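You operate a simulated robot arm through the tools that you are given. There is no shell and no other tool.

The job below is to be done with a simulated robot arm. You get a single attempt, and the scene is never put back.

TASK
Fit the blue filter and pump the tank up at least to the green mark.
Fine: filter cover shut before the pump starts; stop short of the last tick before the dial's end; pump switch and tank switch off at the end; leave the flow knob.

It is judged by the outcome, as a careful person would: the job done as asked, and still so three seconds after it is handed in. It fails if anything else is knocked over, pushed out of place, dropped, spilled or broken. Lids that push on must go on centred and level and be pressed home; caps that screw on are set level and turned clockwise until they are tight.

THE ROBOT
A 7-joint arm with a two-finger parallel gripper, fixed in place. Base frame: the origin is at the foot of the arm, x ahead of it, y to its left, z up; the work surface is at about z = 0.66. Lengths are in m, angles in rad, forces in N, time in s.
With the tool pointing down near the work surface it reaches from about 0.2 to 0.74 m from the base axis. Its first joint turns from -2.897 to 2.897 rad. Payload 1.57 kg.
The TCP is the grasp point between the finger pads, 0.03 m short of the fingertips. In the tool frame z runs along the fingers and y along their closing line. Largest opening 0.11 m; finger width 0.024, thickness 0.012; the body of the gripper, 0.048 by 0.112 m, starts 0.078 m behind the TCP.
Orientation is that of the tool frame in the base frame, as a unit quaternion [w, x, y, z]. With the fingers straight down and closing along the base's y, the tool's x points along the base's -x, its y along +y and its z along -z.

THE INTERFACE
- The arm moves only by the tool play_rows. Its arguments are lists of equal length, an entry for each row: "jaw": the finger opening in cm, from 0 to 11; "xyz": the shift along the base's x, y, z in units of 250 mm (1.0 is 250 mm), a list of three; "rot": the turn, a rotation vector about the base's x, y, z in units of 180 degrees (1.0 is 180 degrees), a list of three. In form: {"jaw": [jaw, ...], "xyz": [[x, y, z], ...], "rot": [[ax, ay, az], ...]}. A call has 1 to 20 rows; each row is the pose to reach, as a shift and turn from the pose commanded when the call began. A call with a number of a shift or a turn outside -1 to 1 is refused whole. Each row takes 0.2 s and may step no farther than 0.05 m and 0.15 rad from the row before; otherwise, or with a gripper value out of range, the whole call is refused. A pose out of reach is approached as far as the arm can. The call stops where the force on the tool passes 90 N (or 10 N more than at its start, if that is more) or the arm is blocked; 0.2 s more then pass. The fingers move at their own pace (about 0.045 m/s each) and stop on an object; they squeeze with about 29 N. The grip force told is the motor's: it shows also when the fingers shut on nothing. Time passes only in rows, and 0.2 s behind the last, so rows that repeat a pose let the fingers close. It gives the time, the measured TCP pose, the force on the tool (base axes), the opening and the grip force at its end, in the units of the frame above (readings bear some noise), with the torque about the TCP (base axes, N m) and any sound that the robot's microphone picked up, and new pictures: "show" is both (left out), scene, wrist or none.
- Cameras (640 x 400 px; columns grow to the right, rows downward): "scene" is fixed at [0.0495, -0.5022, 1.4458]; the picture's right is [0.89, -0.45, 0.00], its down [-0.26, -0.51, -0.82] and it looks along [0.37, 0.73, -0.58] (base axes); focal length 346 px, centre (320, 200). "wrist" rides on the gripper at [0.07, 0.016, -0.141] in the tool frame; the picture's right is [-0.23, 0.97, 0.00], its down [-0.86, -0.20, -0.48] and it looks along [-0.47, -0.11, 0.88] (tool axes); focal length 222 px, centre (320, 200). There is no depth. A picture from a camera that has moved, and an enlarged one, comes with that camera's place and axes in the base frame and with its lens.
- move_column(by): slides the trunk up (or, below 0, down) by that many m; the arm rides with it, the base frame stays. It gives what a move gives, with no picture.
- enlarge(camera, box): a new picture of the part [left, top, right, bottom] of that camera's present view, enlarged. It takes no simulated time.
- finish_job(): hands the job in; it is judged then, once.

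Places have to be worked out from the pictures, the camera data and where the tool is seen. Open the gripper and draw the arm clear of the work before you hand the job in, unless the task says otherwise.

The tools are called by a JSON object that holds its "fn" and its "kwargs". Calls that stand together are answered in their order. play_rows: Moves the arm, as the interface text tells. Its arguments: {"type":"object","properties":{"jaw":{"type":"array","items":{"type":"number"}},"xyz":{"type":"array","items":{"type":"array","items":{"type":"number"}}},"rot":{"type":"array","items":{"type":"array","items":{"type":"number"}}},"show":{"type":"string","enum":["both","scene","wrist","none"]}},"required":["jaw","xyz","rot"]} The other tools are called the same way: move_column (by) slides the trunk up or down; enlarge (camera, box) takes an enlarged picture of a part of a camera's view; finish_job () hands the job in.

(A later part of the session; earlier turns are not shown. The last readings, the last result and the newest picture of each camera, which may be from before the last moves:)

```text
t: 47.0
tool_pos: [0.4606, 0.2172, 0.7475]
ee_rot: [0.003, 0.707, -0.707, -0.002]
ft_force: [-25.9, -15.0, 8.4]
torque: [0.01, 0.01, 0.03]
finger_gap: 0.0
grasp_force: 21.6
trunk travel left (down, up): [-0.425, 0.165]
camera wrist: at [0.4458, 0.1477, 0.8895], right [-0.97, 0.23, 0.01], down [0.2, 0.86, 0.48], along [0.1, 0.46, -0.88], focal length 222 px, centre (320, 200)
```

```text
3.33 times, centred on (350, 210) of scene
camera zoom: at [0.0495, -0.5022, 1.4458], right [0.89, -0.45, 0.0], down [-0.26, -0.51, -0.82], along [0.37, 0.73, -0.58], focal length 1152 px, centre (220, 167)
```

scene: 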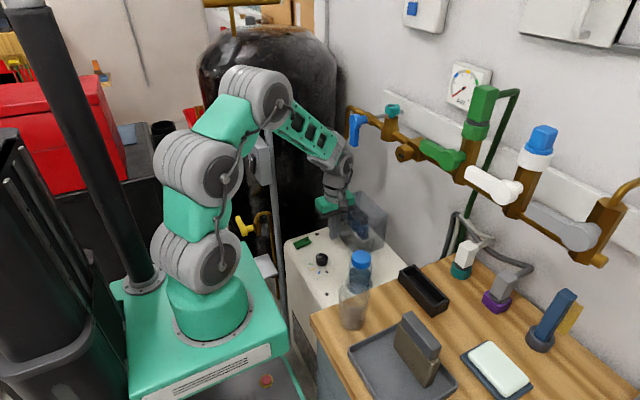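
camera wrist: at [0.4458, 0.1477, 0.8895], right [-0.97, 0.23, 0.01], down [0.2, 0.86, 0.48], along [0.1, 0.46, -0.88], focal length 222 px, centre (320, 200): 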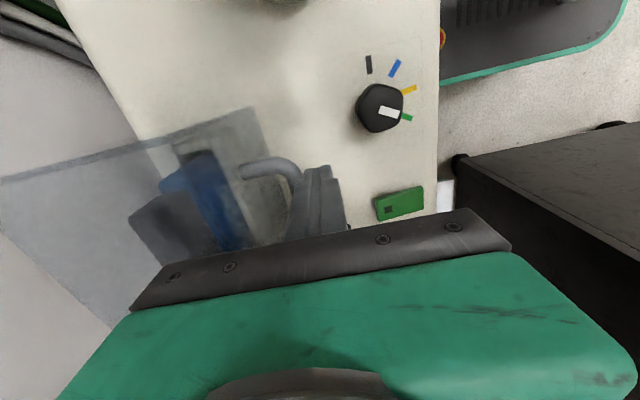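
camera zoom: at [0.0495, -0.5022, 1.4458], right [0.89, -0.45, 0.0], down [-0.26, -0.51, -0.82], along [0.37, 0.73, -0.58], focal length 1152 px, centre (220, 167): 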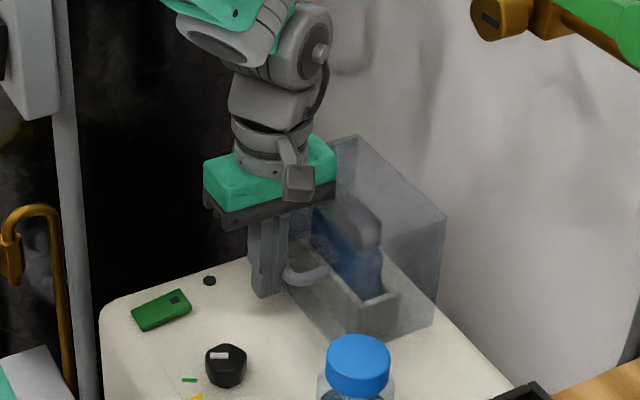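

Firm resistance (30 N) with the hood squared over the slot — it is at its stop, closed. I back away in −x and rise to inspect.

{"fn": "play_rows", "kwargs": {"jaw": [0, 0, 0, 0, 0, 0], "xyz": [[-0.06, 0.02, 0], [-0.14, 0.02, 0.02], [-0.2, 0, 0.14], [-0.2, -0.06, 0.3], [-0.2, -0.14, 0.46], [-0.2, -0.2, 0.62]], "rot": [[0, 0, 0], [0, 0, 0], [0, 0, 0], [0, 0, 0], [0, 0, 0], [0, 0, 0]]}}

{"fn": "enlarge", "kwargs": {"camera": "wrist", "box": [100, 30, 440, 240]}}

{"fn": "enlarge", "kwargs": {"camera": "scene", "box": [280, 150, 420, 270]}}

{"fn": "enlarge", "kwargs": {"camera": "scene", "box": [225, 80, 285, 190]}}

```text
t: 48.4
tool_pos: [0.4167, 0.1678, 0.9029]
ee_rot: [0.0, -0.707, 0.707, 0.0]
ft_force: [0.2, 0.3, 1.0]
torque: [-0.03, 0.01, -0.01]
finger_gap: 0.0
grasp_force: 21.4
trunk travel left (down, up): [-0.425, 0.165]
camera wrist: at [0.4002, 0.0985, 1.0438], right [-0.97, 0.23, 0.0], down [0.2, 0.85, 0.48], along [0.11, 0.47, -0.88], focal length 222 px, centre (320, 200)
```

scene: 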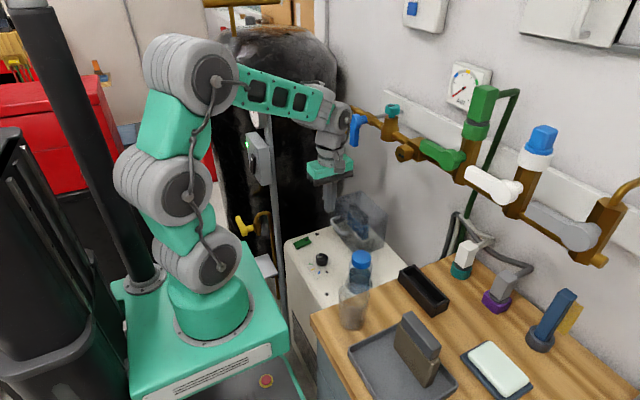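
wrist: 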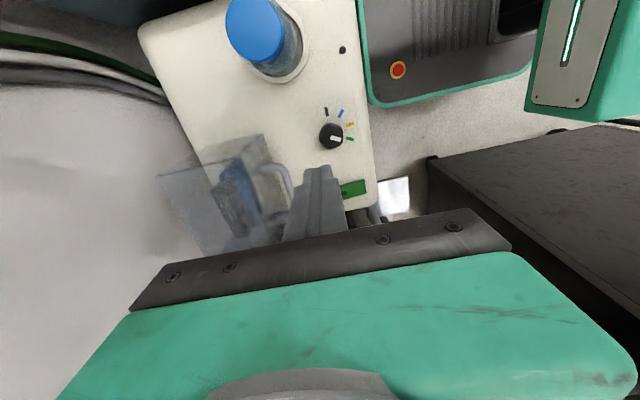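

```text
1.88 times, centred on (270, 135) of wrist
camera zoom: at [0.4002, 0.0985, 1.0438], right [-0.97, 0.23, 0.0], down [0.2, 0.85, 0.48], along [0.11, 0.47, -0.88], focal length 418 px, centre (414, 322)
```

zoom: 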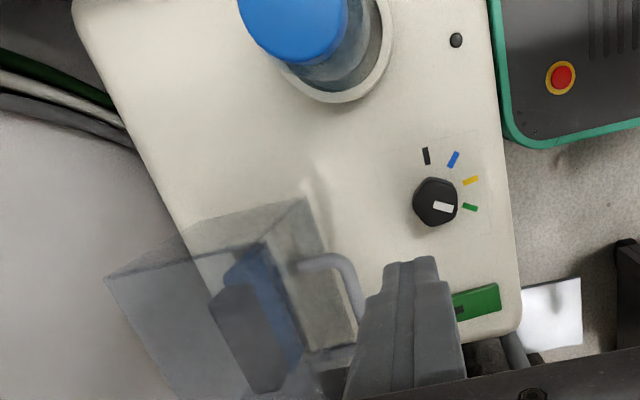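

```text
3.33 times, centred on (350, 210) of scene
camera zoom: at [0.0495, -0.5022, 1.4458], right [0.89, -0.45, 0.0], down [-0.26, -0.51, -0.82], along [0.37, 0.73, -0.58], focal length 1152 px, centre (220, 167)
```

zoom: 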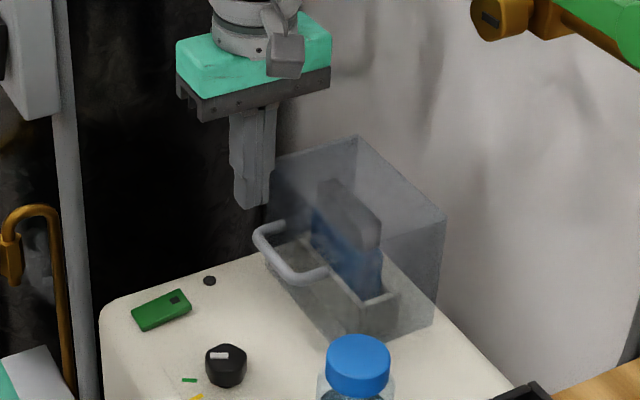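

```text
3.64 times, centred on (255, 135) of scene
camera zoom: at [0.0495, -0.5022, 1.4458], right [0.89, -0.45, 0.0], down [-0.26, -0.51, -0.82], along [0.37, 0.73, -0.58], focal length 1257 px, centre (556, 436)
```

zoom: 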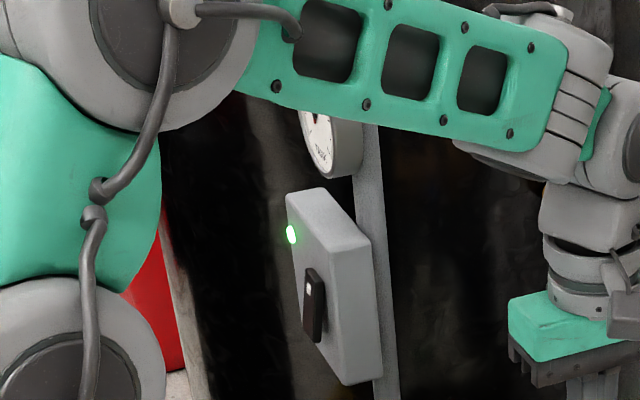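

The cover is closed squarely over the filter. Now I examine the pump rocker (green, on the machine) and the tank rocker more closely.

{"fn": "enlarge", "kwargs": {"camera": "scene", "box": [285, 225, 325, 255]}}

{"fn": "enlarge", "kwargs": {"camera": "wrist", "box": [320, 160, 400, 220]}}

{"fn": "enlarge", "kwargs": {"camera": "scene", "box": [240, 130, 280, 190]}}

```text
13.33 times, centred on (305, 240) of scene
camera zoom: at [0.0495, -0.5022, 1.4458], right [0.89, -0.45, 0.0], down [-0.26, -0.51, -0.82], along [0.37, 0.73, -0.58], focal length 4610 px, centre (520, -333)
```

zoom: 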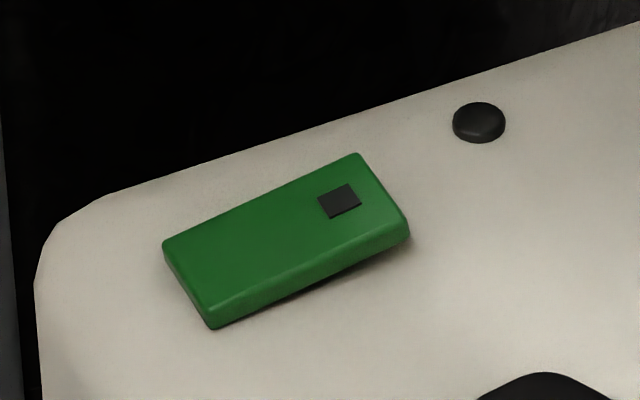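

```text
6.67 times, centred on (360, 190) of wrist
camera zoom: at [0.4002, 0.0985, 1.0438], right [-0.97, 0.23, 0.0], down [0.2, 0.85, 0.48], along [0.11, 0.47, -0.88], focal length 1481 px, centre (53, 267)
```

zoom: 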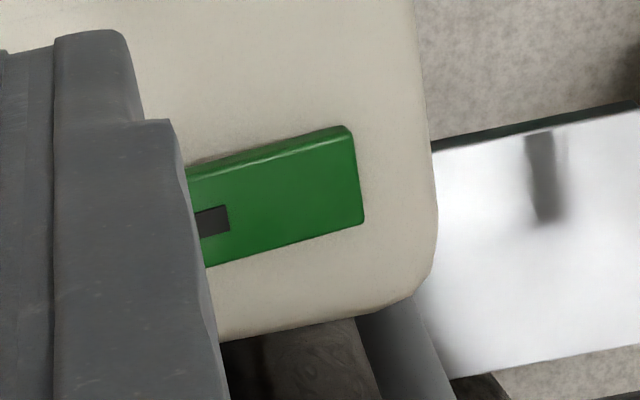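

```text
6.67 times, centred on (260, 160) of scene
camera zoom: at [0.0495, -0.5022, 1.4458], right [0.89, -0.45, 0.0], down [-0.26, -0.51, -0.82], along [0.37, 0.73, -0.58], focal length 2305 px, centre (720, 467)
```

zoom: 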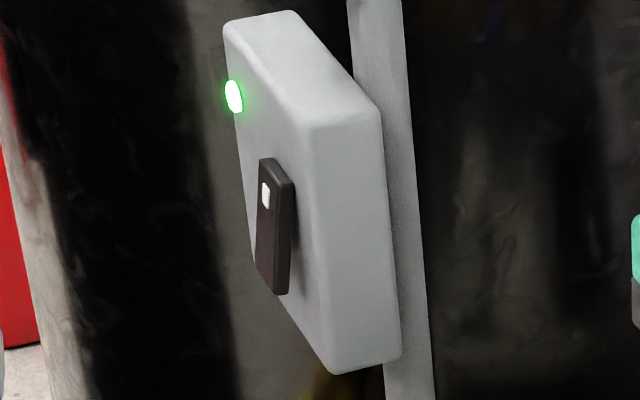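

Tank rocker: its marked (top) end is pressed in and its LED is lit → on. Pump rocker: its marked end (+x) stands raised → off; pressing the +x end starts it. The arm at low poses hides the tank gauge from the scene camera, so I'll lower the trunk: first raise the tool, then slide down 0.2 m.

{"fn": "play_rows", "kwargs": {"jaw": [0, 0, 0, 0, 0], "xyz": [[0, 0, 0.16], [0, 0, 0.32], [0, 0, 0.48], [0, 0, 0.64], [0, 0, 0.8]], "rot": [[0, 0, 0], [0, 0, 0], [0, 0, 0], [0, 0, 0], [0, 0, 0]], "show": "scene"}}

{"fn": "enlarge", "kwargs": {"camera": "scene", "box": [240, 80, 280, 140]}}

```text
t: 49.6
tool_pos: [0.4157, 0.168, 1.1034]
ee_rot: [0.001, 0.708, -0.707, 0.0]
ft_force: [-0.4, -0.4, 0.5]
torque: [-0.03, 0.0, -0.03]
finger_gap: 0.0
grasp_force: 21.0
trunk travel left (down, up): [-0.425, 0.165]
```

scene: 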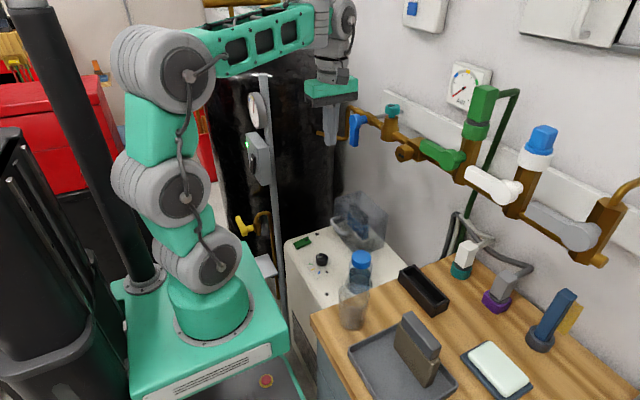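

```text
6.67 times, centred on (260, 110) of scene
camera zoom: at [0.0495, -0.5022, 1.4458], right [0.89, -0.45, 0.0], down [-0.26, -0.51, -0.82], along [0.37, 0.73, -0.58], focal length 2305 px, centre (720, 800)
```

zoom: 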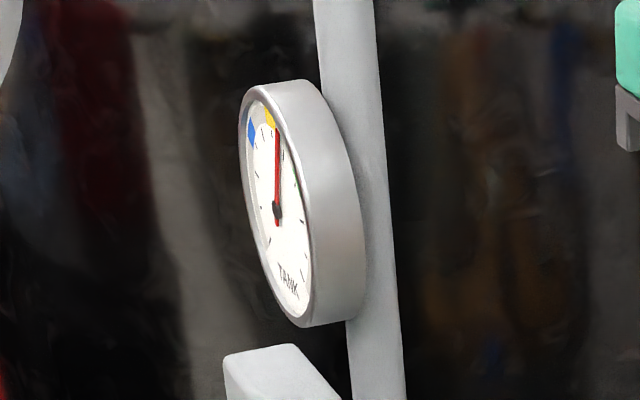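

Gauge visible: the needle is at ~12 o'clock, just past yellow. Now the trunk goes down 0.2 m (tool to z≈0.90, clear of everything).

{"fn": "move_column", "kwargs": {"by": -0.2}}

{"fn": "play_rows", "kwargs": {"jaw": [0, 0, 0, 0], "xyz": [[0, 0.1, 0], [-0.03, 0.22, -0.05], [-0.05, 0.34, -0.1], [-0.05, 0.44, -0.16]], "rot": [[0, 0, 0], [0, 0, 0], [0, 0, 0], [0, 0, 0]]}}

{"fn": "enlarge", "kwargs": {"camera": "wrist", "box": [220, 80, 420, 230]}}

{"fn": "enlarge", "kwargs": {"camera": "scene", "box": [230, 80, 350, 260]}}

```text
t: 51.8
tool_pos: [0.4166, 0.1679, 0.9036]
ee_rot: [0.001, 0.707, -0.707, 0.0]
ft_force: [0.7, 0.0, -0.6]
torque: [-0.03, -0.03, 0.02]
finger_gap: 0.0
grasp_force: 21.1
trunk travel left (down, up): [-0.225, 0.365]
```

```text
t: 52.8
tool_pos: [0.4039, 0.2786, 0.8638]
ee_rot: [0.001, -0.707, 0.707, 0.0]
ft_force: [-0.4, 0.2, -1.2]
torque: [0.03, -0.02, -0.01]
finger_gap: 0.0
grasp_force: 21.4
trunk travel left (down, up): [-0.225, 0.365]
camera wrist: at [0.3872, 0.2092, 1.0044], right [-0.97, 0.23, 0.0], down [0.2, 0.85, 0.48], along [0.11, 0.47, -0.88], focal length 222 px, centre (320, 200)
```

scene: 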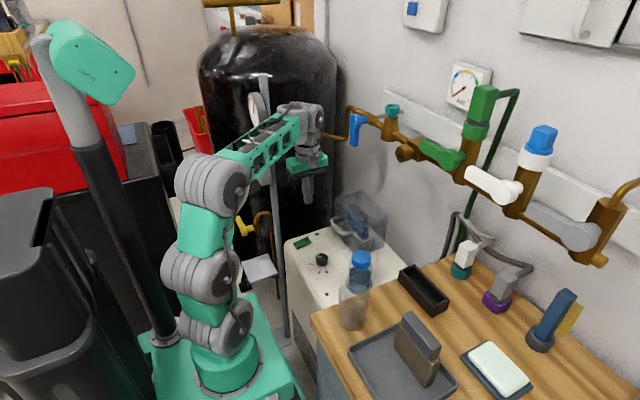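
wrist: 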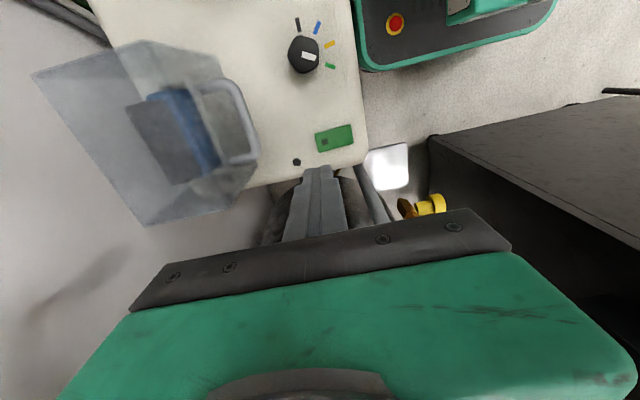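

```text
2.67 times, centred on (320, 155) of wrist
camera zoom: at [0.3872, 0.2092, 1.0044], right [-0.97, 0.23, 0.0], down [0.2, 0.85, 0.48], along [0.11, 0.47, -0.88], focal length 592 px, centre (320, 320)
```

zoom: 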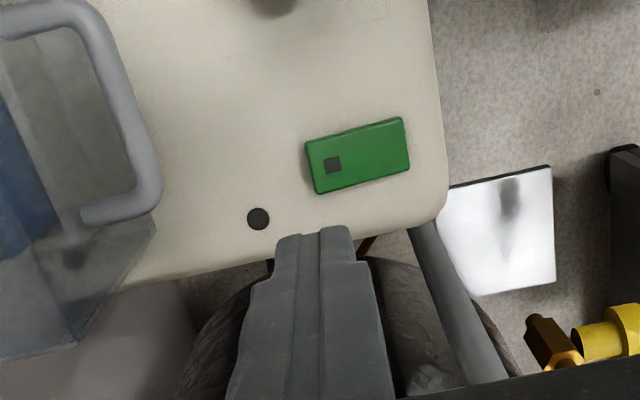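

```text
2.22 times, centred on (290, 170) of scene
camera zoom: at [0.0495, -0.5022, 1.4458], right [0.89, -0.45, 0.0], down [-0.26, -0.51, -0.82], along [0.37, 0.73, -0.58], focal length 768 px, centre (387, 267)
```

zoom: 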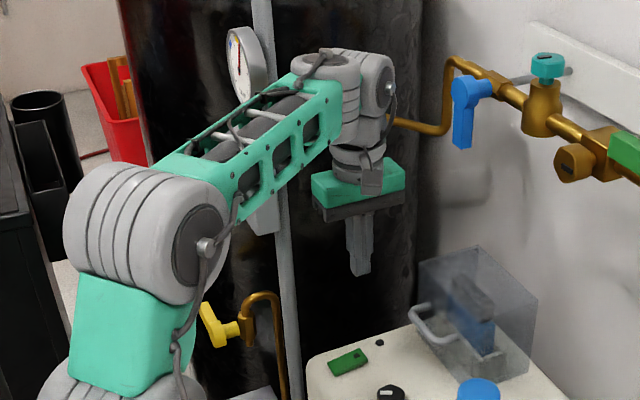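

The gauge stays visible with the trunk low. The pump rocker spans about x 0.357–0.410, y 0.272–0.300; I lower the closed fingers to just above its marked +x end.

{"fn": "play_rows", "kwargs": {"jaw": [0, 0, 0], "xyz": [[-0.008, 0.038, -0.15], [-0.008, 0.038, -0.3], [-0.008, 0.038, -0.42]], "rot": [[0, 0, 0], [0, 0, 0], [0, 0, 0]]}}

{"fn": "enlarge", "kwargs": {"camera": "wrist", "box": [240, 100, 400, 220]}}

{"fn": "enlarge", "kwargs": {"camera": "scene", "box": [270, 190, 350, 260]}}

```text
t: 53.6
tool_pos: [0.4019, 0.2875, 0.7576]
ee_rot: [0.0, -0.707, 0.707, 0.001]
ft_force: [0.0, -0.1, 0.7]
torque: [0.03, -0.03, 0.02]
finger_gap: 0.0
grasp_force: 21.7
trunk travel left (down, up): [-0.225, 0.365]
camera wrist: at [0.3852, 0.2184, 0.8999], right [-0.97, 0.23, 0.0], down [0.2, 0.85, 0.48], along [0.11, 0.47, -0.88], focal length 222 px, centre (320, 200)
```

scene: 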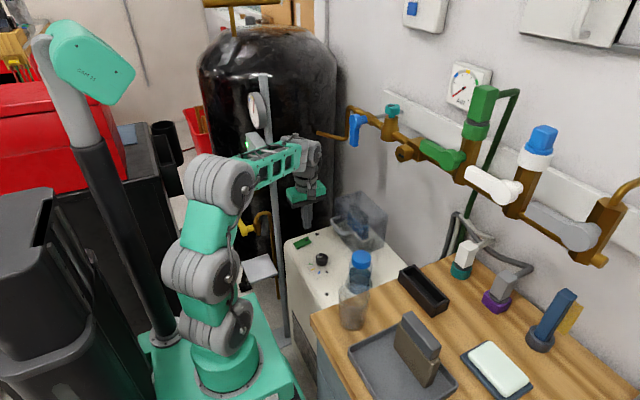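
wrist: 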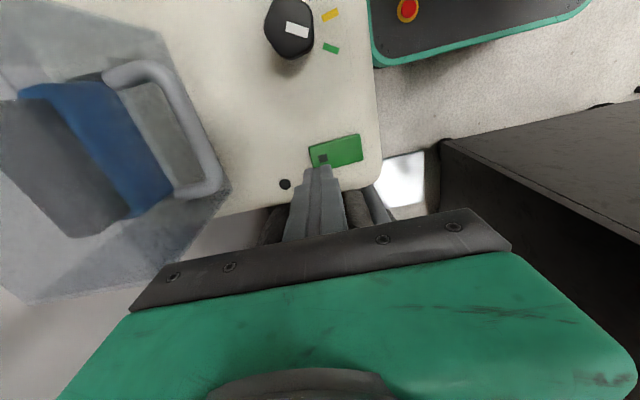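

```text
3.33 times, centred on (320, 160) of wrist
camera zoom: at [0.3852, 0.2184, 0.8999], right [-0.97, 0.23, 0.0], down [0.2, 0.85, 0.48], along [0.11, 0.47, -0.88], focal length 740 px, centre (320, 333)
```

zoom: 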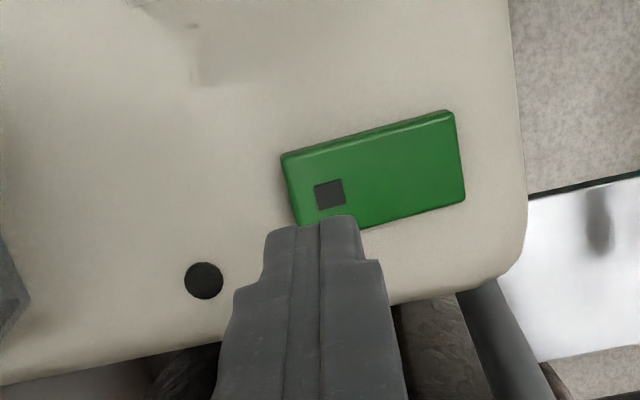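

```text
5.71 times, centred on (310, 225) of scene
camera zoom: at [0.0495, -0.5022, 1.4458], right [0.89, -0.45, 0.0], down [-0.26, -0.51, -0.82], along [0.37, 0.73, -0.58], focal length 1976 px, centre (377, 57)
```

zoom: 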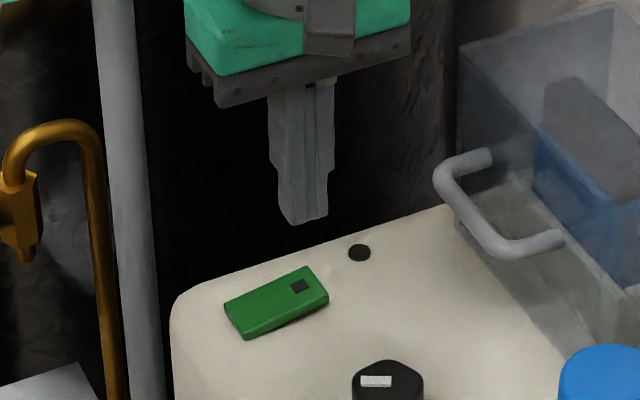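

The mark end is right under the fingertips (mark at (0.398,0.286)). I press the +x end down in small steps and lift off again, then check the rocker, sound and gauge.

{"fn": "play_rows", "kwargs": {"jaw": [0, 0, 0, 0, 0, 0], "xyz": [[-0.004, -0.004, -0.08], [-0.004, -0.004, -0.128], [-0.004, -0.004, -0.152], [-0.004, -0.004, -0.172], [-0.004, -0.004, -0.188], [-0.004, -0.004, -0.1]], "rot": [[0, 0, 0], [0, 0, 0], [0, 0, 0], [0, 0, 0], [0, 0, 0], [0, 0, 0]]}}

{"fn": "enlarge", "kwargs": {"camera": "scene", "box": [270, 190, 350, 260]}}

{"fn": "enlarge", "kwargs": {"camera": "scene", "box": [240, 85, 280, 135]}}

{"fn": "enlarge", "kwargs": {"camera": "wrist", "box": [240, 100, 400, 220]}}

```text
t: 55.0
tool_pos: [0.3999, 0.2871, 0.7338]
ee_rot: [-0.001, 0.707, -0.707, -0.001]
ft_force: [0.4, -0.1, 0.0]
torque: [0.0, 0.01, -0.03]
finger_gap: 0.0
grasp_force: 21.4
trunk travel left (down, up): [-0.225, 0.365]
camera wrist: at [0.3837, 0.2175, 0.8741], right [-0.97, 0.23, 0.0], down [0.2, 0.85, 0.48], along [0.11, 0.47, -0.88], focal length 222 px, centre (320, 200)
```

scene: 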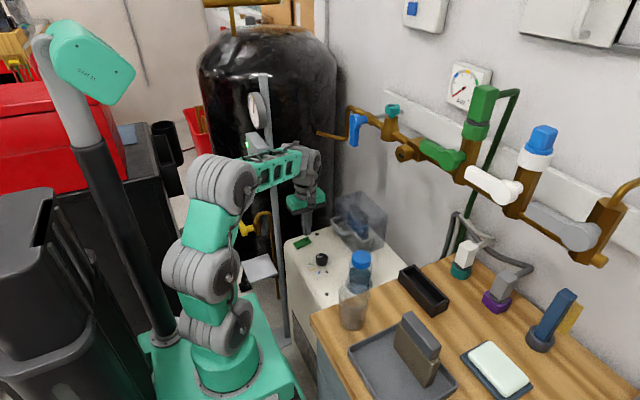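
wrist: 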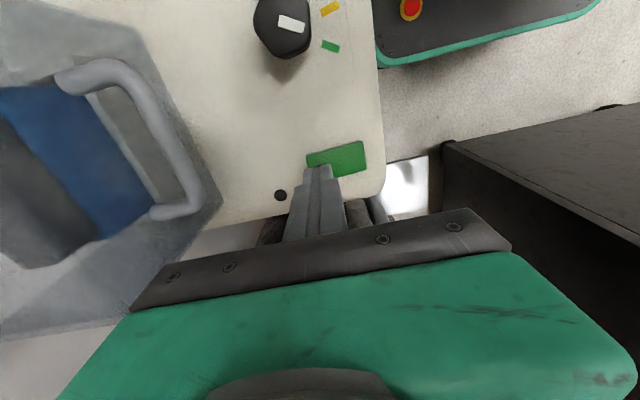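

```text
5.71 times, centred on (310, 225) of scene
camera zoom: at [0.0495, -0.5022, 1.4458], right [0.89, -0.45, 0.0], down [-0.26, -0.51, -0.82], along [0.37, 0.73, -0.58], focal length 1976 px, centre (377, 57)
```

zoom: 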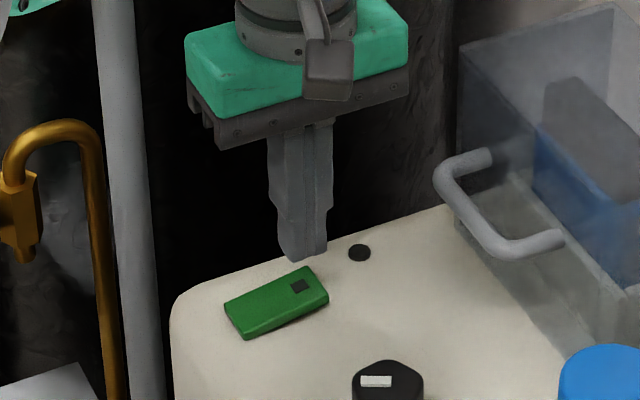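

```text
8.00 times, centred on (260, 110) of scene
camera zoom: at [0.0495, -0.5022, 1.4458], right [0.89, -0.45, 0.0], down [-0.26, -0.51, -0.82], along [0.37, 0.73, -0.58], focal length 2766 px, centre (800, 920)
```

zoom: 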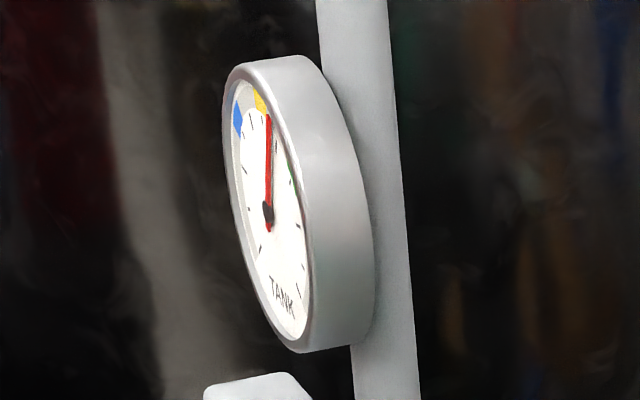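

```text
3.33 times, centred on (320, 160) of wrist
camera zoom: at [0.3837, 0.2175, 0.8741], right [-0.97, 0.23, 0.0], down [0.2, 0.85, 0.48], along [0.11, 0.47, -0.88], focal length 740 px, centre (320, 333)
```

zoom: 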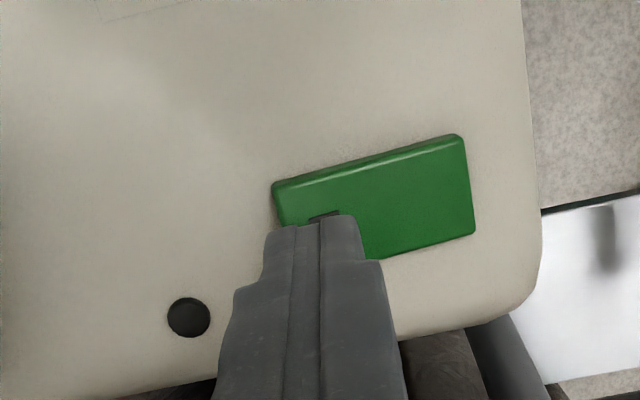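

No flip yet. I lower again in steps and read the force at the bottom.

{"fn": "play_rows", "kwargs": {"jaw": [0, 0, 0, 0], "xyz": [[0, 0, -0.04], [0, 0, -0.08], [0, 0, -0.1], [0, 0, -0.112]], "rot": [[0, 0, 0], [0, 0, 0], [0, 0, 0], [0, 0, 0]]}}

{"fn": "enlarge", "kwargs": {"camera": "scene", "box": [270, 190, 350, 260]}}

```text
t: 56.0
tool_pos: [0.3999, 0.2856, 0.7048]
ee_rot: [-0.001, 0.707, -0.707, -0.001]
ft_force: [1.0, 0.0, 1.7]
torque: [-0.05, -0.06, 0.02]
finger_gap: 0.0001
grasp_force: 21.5
trunk travel left (down, up): [-0.225, 0.365]
camera wrist: at [0.384, 0.2172, 0.8465], right [-0.97, 0.23, 0.0], down [0.2, 0.85, 0.48], along [0.11, 0.47, -0.88], focal length 222 px, centre (320, 200)
```

scene: 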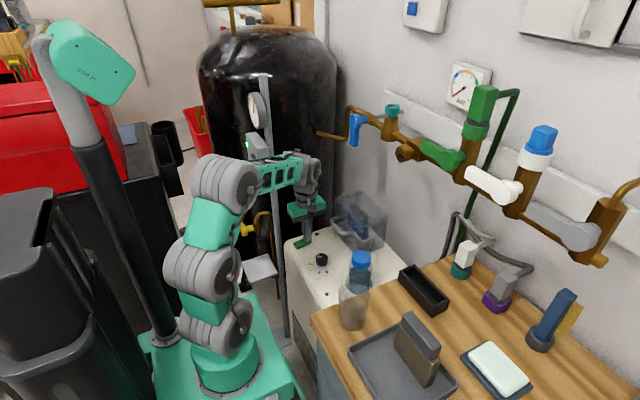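
wrist: 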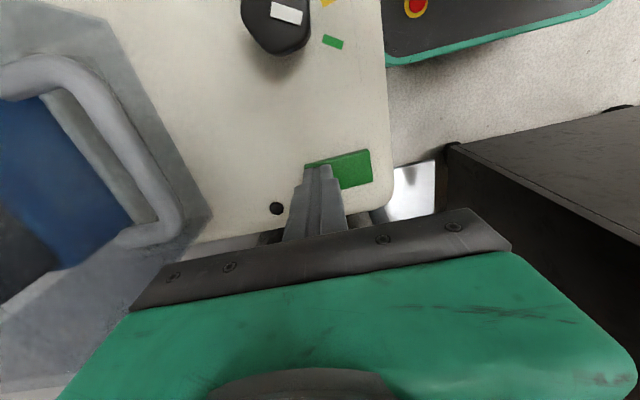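

```text
5.71 times, centred on (310, 225) of scene
camera zoom: at [0.0495, -0.5022, 1.4458], right [0.89, -0.45, 0.0], down [-0.26, -0.51, -0.82], along [0.37, 0.73, -0.58], focal length 1976 px, centre (377, 57)
```

zoom: 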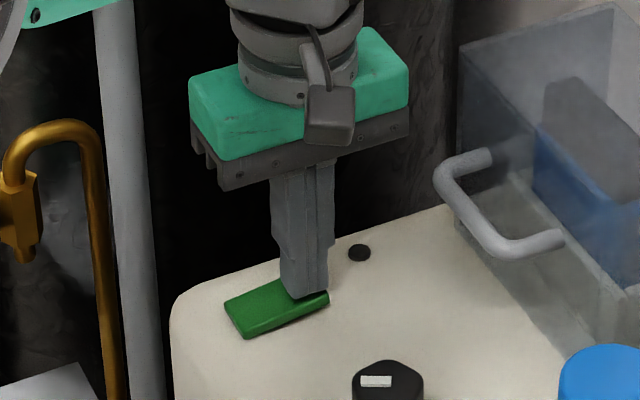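

Just touching (1.7 N) at TCP z≈0.705. I press about 10 mm further in small steps and lift off.

{"fn": "play_rows", "kwargs": {"jaw": [0, 0, 0, 0, 0], "xyz": [[0, 0, -0.012], [0, 0, -0.024], [0, 0, -0.036], [0, 0, -0.044], [0, 0, 0.06]], "rot": [[0, 0, 0], [0, 0, 0], [0, 0, 0], [0, 0, 0], [0, 0, 0]], "show": "scene"}}

{"fn": "enlarge", "kwargs": {"camera": "scene", "box": [270, 190, 350, 260]}}

{"fn": "enlarge", "kwargs": {"camera": "scene", "box": [240, 85, 280, 135]}}

```text
t: 57.2
tool_pos: [0.3978, 0.286, 0.7164]
ee_rot: [-0.004, -0.707, 0.707, 0.001]
ft_force: [-0.4, -0.5, -0.2]
torque: [0.01, 0.01, -0.02]
finger_gap: 0.0
grasp_force: 21.3
trunk travel left (down, up): [-0.225, 0.365]
```

scene: 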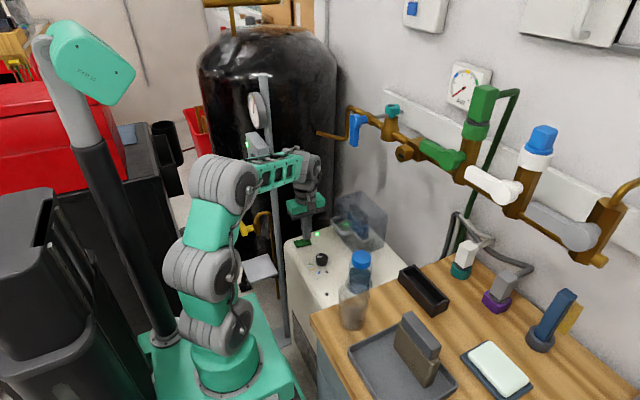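

```text
5.71 times, centred on (310, 225) of scene
camera zoom: at [0.0495, -0.5022, 1.4458], right [0.89, -0.45, 0.0], down [-0.26, -0.51, -0.82], along [0.37, 0.73, -0.58], focal length 1976 px, centre (377, 57)
```

zoom: 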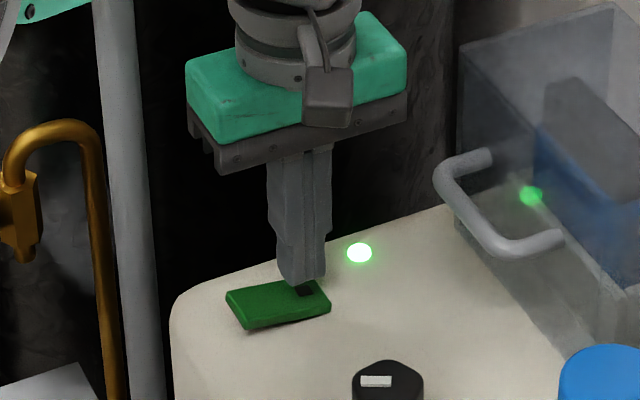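

```text
8.00 times, centred on (260, 110) of scene
camera zoom: at [0.0495, -0.5022, 1.4458], right [0.89, -0.45, 0.0], down [-0.26, -0.51, -0.82], along [0.37, 0.73, -0.58], focal length 2766 px, centre (800, 920)
```

zoom: 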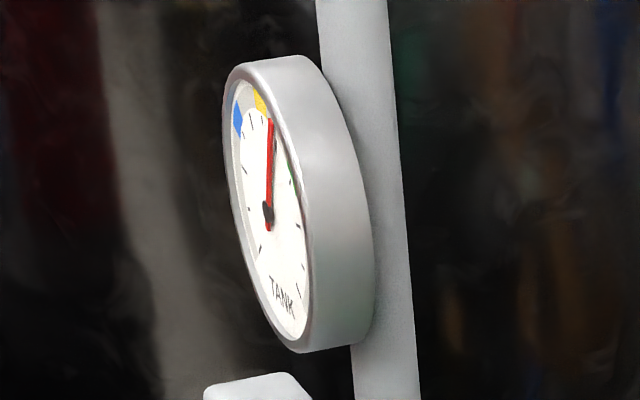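

Pump is on (indicator lit green) and the needle has started creeping up slowly. I move over the −x end of the rocker, ready to switch off, and check the gauge.

{"fn": "play_rows", "kwargs": {"jaw": [0, 0, 0], "xyz": [[0, 0, 0.02], [-0.07, 0, 0.02], [-0.136, 0, 0.02]], "rot": [[0, 0, 0], [0, 0, 0], [0, 0, 0]]}}

{"fn": "enlarge", "kwargs": {"camera": "scene", "box": [244, 90, 276, 132]}}

{"fn": "enlarge", "kwargs": {"camera": "wrist", "box": [240, 100, 400, 220]}}

```text
t: 58.0
tool_pos: [0.3669, 0.2859, 0.7244]
ee_rot: [0.0, 0.708, -0.707, 0.0]
ft_force: [0.3, 0.3, 0.4]
torque: [-0.01, 0.0, 0.0]
finger_gap: 0.0
grasp_force: 21.1
trunk travel left (down, up): [-0.225, 0.365]
camera wrist: at [0.3501, 0.2172, 0.8658], right [-0.97, 0.23, 0.0], down [0.2, 0.86, 0.48], along [0.11, 0.47, -0.88], focal length 222 px, centre (320, 200)
```

scene: 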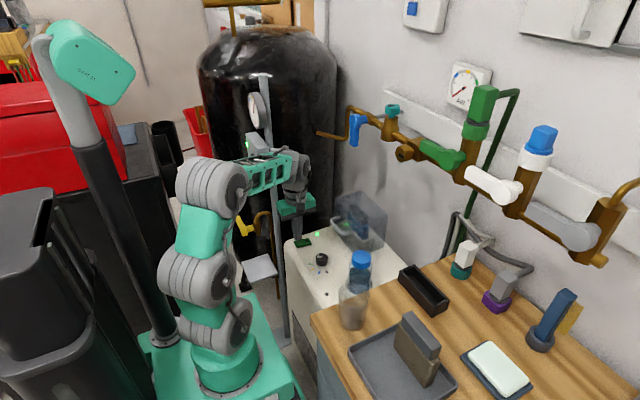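
wrist: 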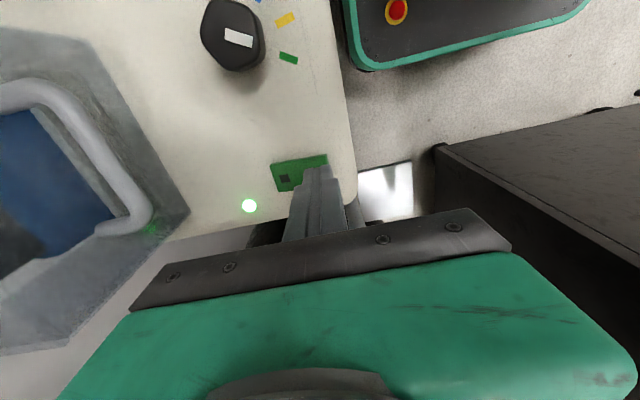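

```text
9.52 times, centred on (260, 111) of scene
camera zoom: at [0.0495, -0.5022, 1.4458], right [0.89, -0.45, 0.0], down [-0.26, -0.51, -0.82], along [0.37, 0.73, -0.58], focal length 3293 px, centre (891, 1048)
```

zoom: 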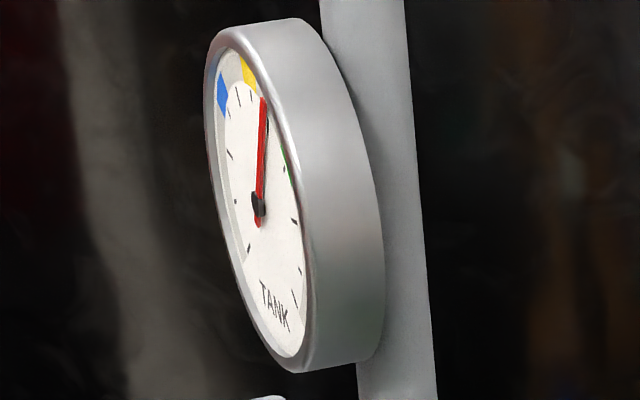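

```text
3.33 times, centred on (320, 160) of wrist
camera zoom: at [0.3501, 0.2172, 0.8658], right [-0.97, 0.23, 0.0], down [0.2, 0.86, 0.48], along [0.11, 0.47, -0.88], focal length 740 px, centre (320, 333)
```

zoom: 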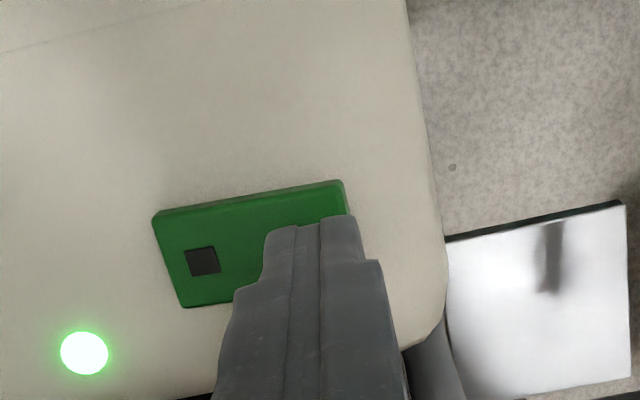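

The needle moves slowly. I wait 2 s hovering at the off end and check again.

{"fn": "play_rows", "kwargs": {"jaw": [0, 0, 0, 0, 0, 0, 0, 0, 0, 0], "xyz": [[0, 0, 0], [0, 0, 0], [0, 0, 0], [0, 0, 0], [0, 0, 0], [0, 0, 0], [0, 0, 0], [0, 0, 0], [0, 0, 0], [0, 0, 0]], "rot": [[0, 0, 0], [0, 0, 0], [0, 0, 0], [0, 0, 0], [0, 0, 0], [0, 0, 0], [0, 0, 0], [0, 0, 0], [0, 0, 0], [0, 0, 0]], "show": "scene"}}

{"fn": "enlarge", "kwargs": {"camera": "scene", "box": [244, 90, 276, 132]}}

```text
t: 60.2
tool_pos: [0.3661, 0.2864, 0.7264]
ee_rot: [-0.001, -0.707, 0.708, 0.001]
ft_force: [-0.1, -0.5, 0.0]
torque: [0.01, -0.01, 0.0]
finger_gap: 0.0
grasp_force: 20.7
trunk travel left (down, up): [-0.225, 0.365]
```

scene: 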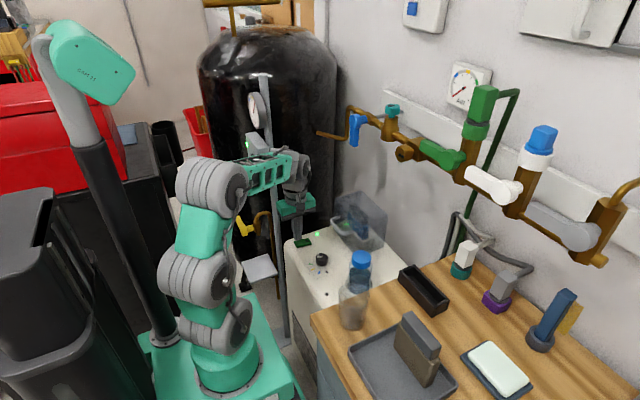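

```text
9.52 times, centred on (260, 111) of scene
camera zoom: at [0.0495, -0.5022, 1.4458], right [0.89, -0.45, 0.0], down [-0.26, -0.51, -0.82], along [0.37, 0.73, -0.58], focal length 3293 px, centre (891, 1048)
```

zoom: 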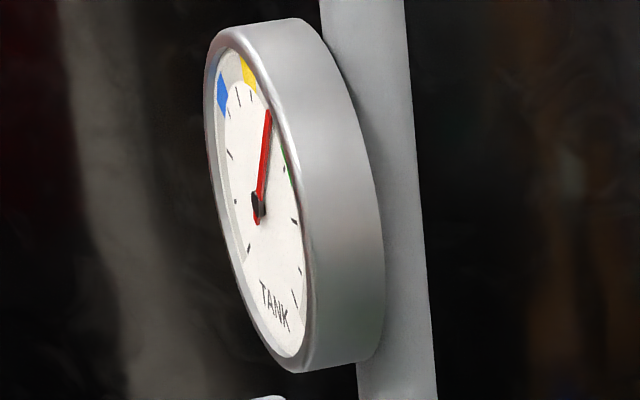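

The needle is now at tick 6 (next tick is the green one, then two more before the end). Rate is roughly 0.17 tick/s; I wait ~4 s more.

{"fn": "play_rows", "kwargs": {"jaw": [0, 0, 0, 0, 0, 0, 0, 0, 0, 0, 0, 0, 0, 0, 0, 0, 0, 0, 0, 0], "xyz": [[0, 0, 0], [0, 0, 0], [0, 0, 0], [0, 0, 0], [0, 0, 0], [0, 0, 0], [0, 0, 0], [0, 0, 0], [0, 0, 0], [0, 0, 0], [0, 0, 0], [0, 0, 0], [0, 0, 0], [0, 0, 0], [0, 0, 0], [0, 0, 0], [0, 0, 0], [0, 0, 0], [0, 0, 0], [0, 0, 0]], "rot": [[0, 0, 0], [0, 0, 0], [0, 0, 0], [0, 0, 0], [0, 0, 0], [0, 0, 0], [0, 0, 0], [0, 0, 0], [0, 0, 0], [0, 0, 0], [0, 0, 0], [0, 0, 0], [0, 0, 0], [0, 0, 0], [0, 0, 0], [0, 0, 0], [0, 0, 0], [0, 0, 0], [0, 0, 0], [0, 0, 0]], "show": "scene"}}

{"fn": "enlarge", "kwargs": {"camera": "scene", "box": [244, 90, 276, 132]}}

```text
t: 64.4
tool_pos: [0.3661, 0.2859, 0.7243]
ee_rot: [-0.001, -0.707, 0.707, 0.001]
ft_force: [0.0, -0.3, 0.3]
torque: [0.01, 0.0, 0.01]
finger_gap: 0.0001
grasp_force: 21.0
trunk travel left (down, up): [-0.225, 0.365]
```

scene: 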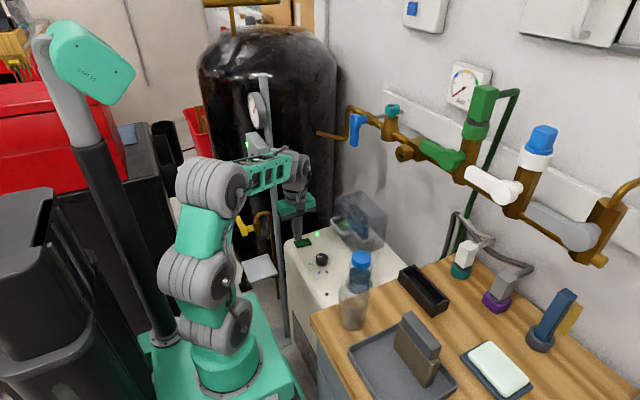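

```text
9.52 times, centred on (260, 111) of scene
camera zoom: at [0.0495, -0.5022, 1.4458], right [0.89, -0.45, 0.0], down [-0.26, -0.51, -0.82], along [0.37, 0.73, -0.58], focal length 3293 px, centre (891, 1048)
```

zoom: 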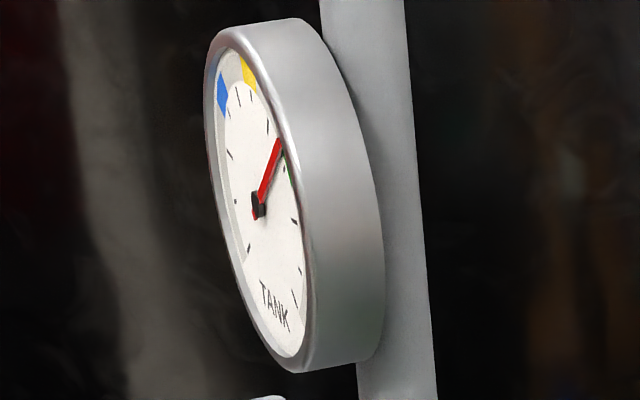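

{"fn": "play_rows", "kwargs": {"jaw": [0, 0, 0, 0, 0, 0, 0, 0, 0, 0, 0, 0, 0, 0, 0, 0], "xyz": [[0, 0, 0], [0, 0, 0], [0, 0, 0], [0, 0, 0], [0, 0, 0], [0, 0, 0], [0, 0, 0], [0, 0, 0], [0, 0, 0], [0, 0, 0], [0, 0, 0], [0, 0, 0], [0, 0, 0], [0, 0, 0], [0, 0, 0], [0, 0, 0]], "rot": [[0, 0, 0], [0, 0, 0], [0, 0, 0], [0, 0, 0], [0, 0, 0], [0, 0, 0], [0, 0, 0], [0, 0, 0], [0, 0, 0], [0, 0, 0], [0, 0, 0], [0, 0, 0], [0, 0, 0], [0, 0, 0], [0, 0, 0], [0, 0, 0]], "show": "scene"}}

{"fn": "enlarge", "kwargs": {"camera": "scene", "box": [244, 90, 276, 132]}}

```text
t: 67.8
tool_pos: [0.3661, 0.2861, 0.7244]
ee_rot: [-0.001, -0.707, 0.707, 0.0]
ft_force: [0.4, -0.1, 0.3]
torque: [0.01, 0.01, 0.01]
finger_gap: 0.0
grasp_force: 21.1
trunk travel left (down, up): [-0.225, 0.365]
```

scene: 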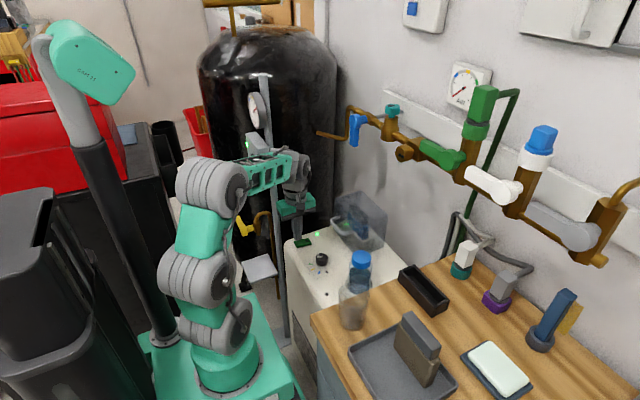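

```text
9.52 times, centred on (260, 111) of scene
camera zoom: at [0.0495, -0.5022, 1.4458], right [0.89, -0.45, 0.0], down [-0.26, -0.51, -0.82], along [0.37, 0.73, -0.58], focal length 3293 px, centre (891, 1048)
```

zoom: 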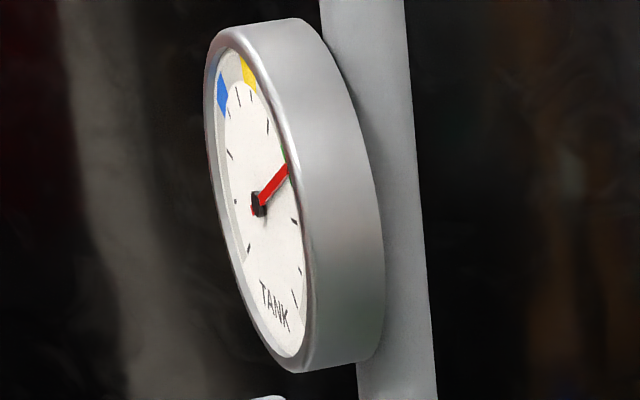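

Needle is now at about the green tick (≈57° vs 54°). I wait ~2.5 s more for margin, then press the −x end of the rocker to stop the pump, all in one call.

{"fn": "play_rows", "kwargs": {"jaw": [0, 0, 0, 0, 0, 0, 0, 0, 0, 0, 0, 0, 0, 0, 0, 0, 0], "xyz": [[0, 0, 0], [0, 0, 0], [0, 0, 0], [0, 0, 0], [0, 0, 0], [0, 0, 0], [0, 0, 0], [0, 0, 0], [0, 0, 0], [0, 0, 0], [0, 0, 0], [0, 0, -0.06], [0, 0, -0.085], [0, 0, -0.1], [0, 0, -0.112], [0, 0, -0.124], [0, 0, 0.02]], "rot": [[0, 0, 0], [0, 0, 0], [0, 0, 0], [0, 0, 0], [0, 0, 0], [0, 0, 0], [0, 0, 0], [0, 0, 0], [0, 0, 0], [0, 0, 0], [0, 0, 0], [0, 0, 0], [0, 0, 0], [0, 0, 0], [0, 0, 0], [0, 0, 0], [0, 0, 0]], "show": "scene"}}

{"fn": "enlarge", "kwargs": {"camera": "scene", "box": [244, 90, 276, 132]}}

{"fn": "enlarge", "kwargs": {"camera": "scene", "box": [270, 190, 350, 260]}}

```text
t: 71.4
tool_pos: [0.3676, 0.2865, 0.7281]
ee_rot: [-0.001, -0.707, 0.707, 0.001]
ft_force: [0.5, -0.1, -0.4]
torque: [-0.01, 0.03, 0.02]
finger_gap: 0.0
grasp_force: 21.2
trunk travel left (down, up): [-0.225, 0.365]
```

scene: 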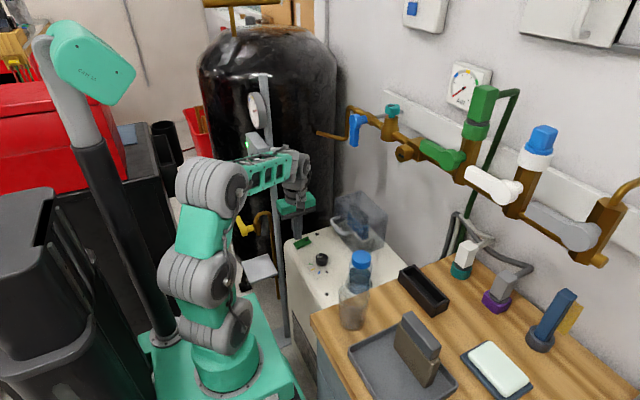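

```text
9.52 times, centred on (260, 111) of scene
camera zoom: at [0.0495, -0.5022, 1.4458], right [0.89, -0.45, 0.0], down [-0.26, -0.51, -0.82], along [0.37, 0.73, -0.58], focal length 3293 px, centre (891, 1048)
```

zoom: 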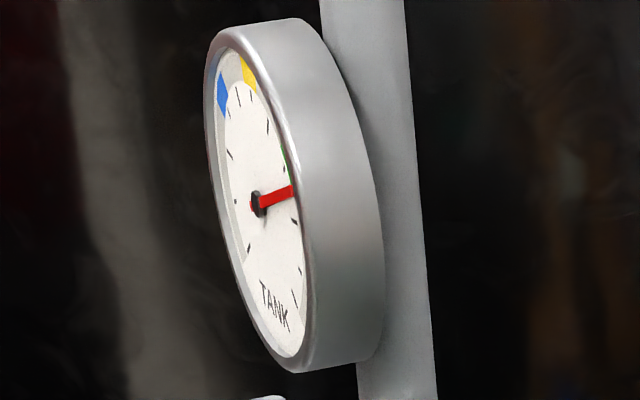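

```text
5.71 times, centred on (310, 225) of scene
camera zoom: at [0.0495, -0.5022, 1.4458], right [0.89, -0.45, 0.0], down [-0.26, -0.51, -0.82], along [0.37, 0.73, -0.58], focal length 1976 px, centre (377, 57)
```

zoom: 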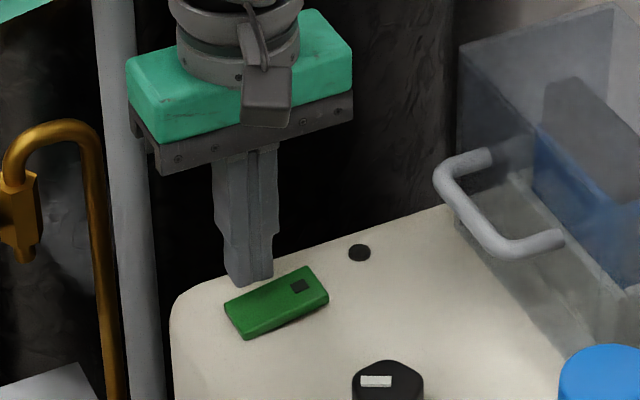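

Pump is off (indicator dark, rocker flipped back) with the needle at ≈66°, past green and well short of the last ticks. Now to the tank switch: I rise and turn the tool back to yaw 0, moving toward −x to face the switch box.

{"fn": "play_rows", "kwargs": {"jaw": [0, 0, 0, 0, 0, 0, 0, 0, 0, 0, 0], "xyz": [[0, 0, 0.15], [0, -0.03, 0.3], [0, -0.08, 0.42], [-0.02, -0.13, 0.53], [-0.06, -0.18, 0.63], [-0.1, -0.22, 0.72], [-0.15, -0.25, 0.8], [-0.2, -0.27, 0.86], [-0.25, -0.27, 0.9], [-0.3, -0.27, 0.92], [-0.36, -0.25, 0.92]], "rot": [[0, 0, -0.0455], [0, 0, -0.091], [0, 0, -0.1364], [0, 0, -0.1818], [0, 0, -0.2273], [0, 0, -0.2727], [0, 0, -0.3182], [0, 0, -0.3636], [0, 0, -0.4091], [0, 0, -0.4545], [0, 0, -0.5]]}}

{"fn": "enlarge", "kwargs": {"camera": "scene", "box": [200, 60, 340, 220]}}

```text
t: 73.8
tool_pos: [0.2752, 0.2245, 0.9594]
ee_rot: [0.0, 0.001, 1.0, 0.001]
ft_force: [0.0, 0.1, 0.4]
torque: [0.02, 0.02, -0.01]
finger_gap: 0.0
grasp_force: 21.6
trunk travel left (down, up): [-0.225, 0.365]
camera wrist: at [0.2058, 0.241, 1.1011], right [0.23, 0.97, 0.0], down [0.85, -0.2, 0.48], along [0.47, -0.11, -0.88], focal length 222 px, centre (320, 200)
```

scene: 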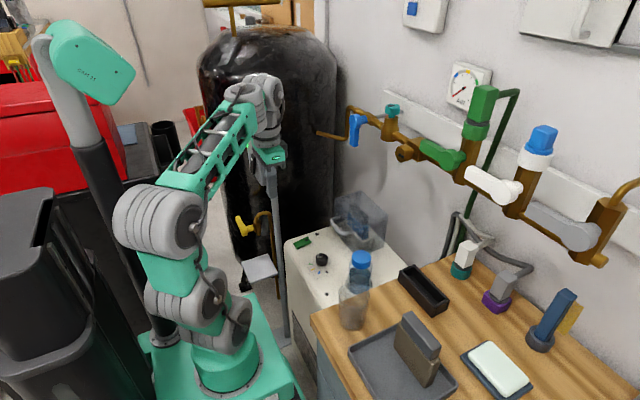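
wrist: 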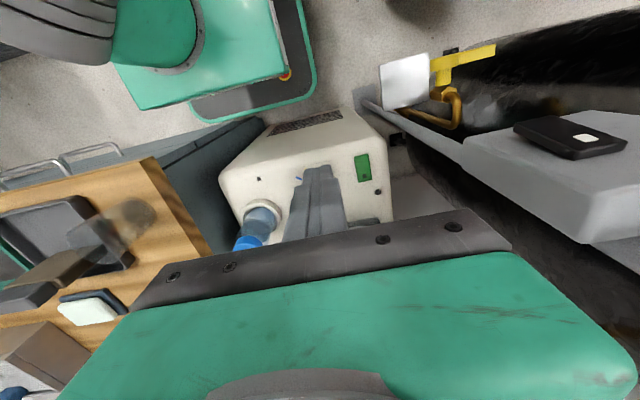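

```text
2.50 times, centred on (270, 140) of scene
camera zoom: at [0.0495, -0.5022, 1.4458], right [0.89, -0.45, 0.0], down [-0.26, -0.51, -0.82], along [0.37, 0.73, -0.58], focal length 864 px, centre (445, 350)
```

zoom: 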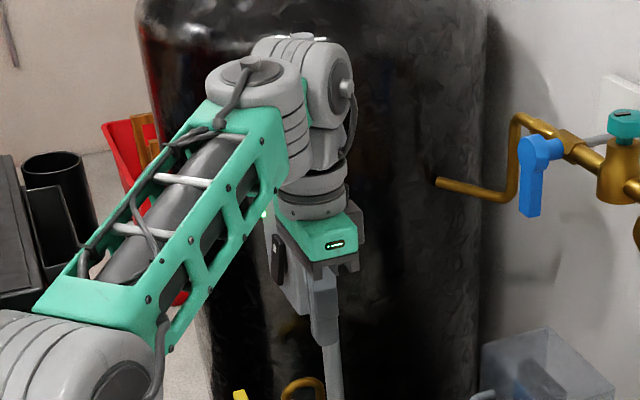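

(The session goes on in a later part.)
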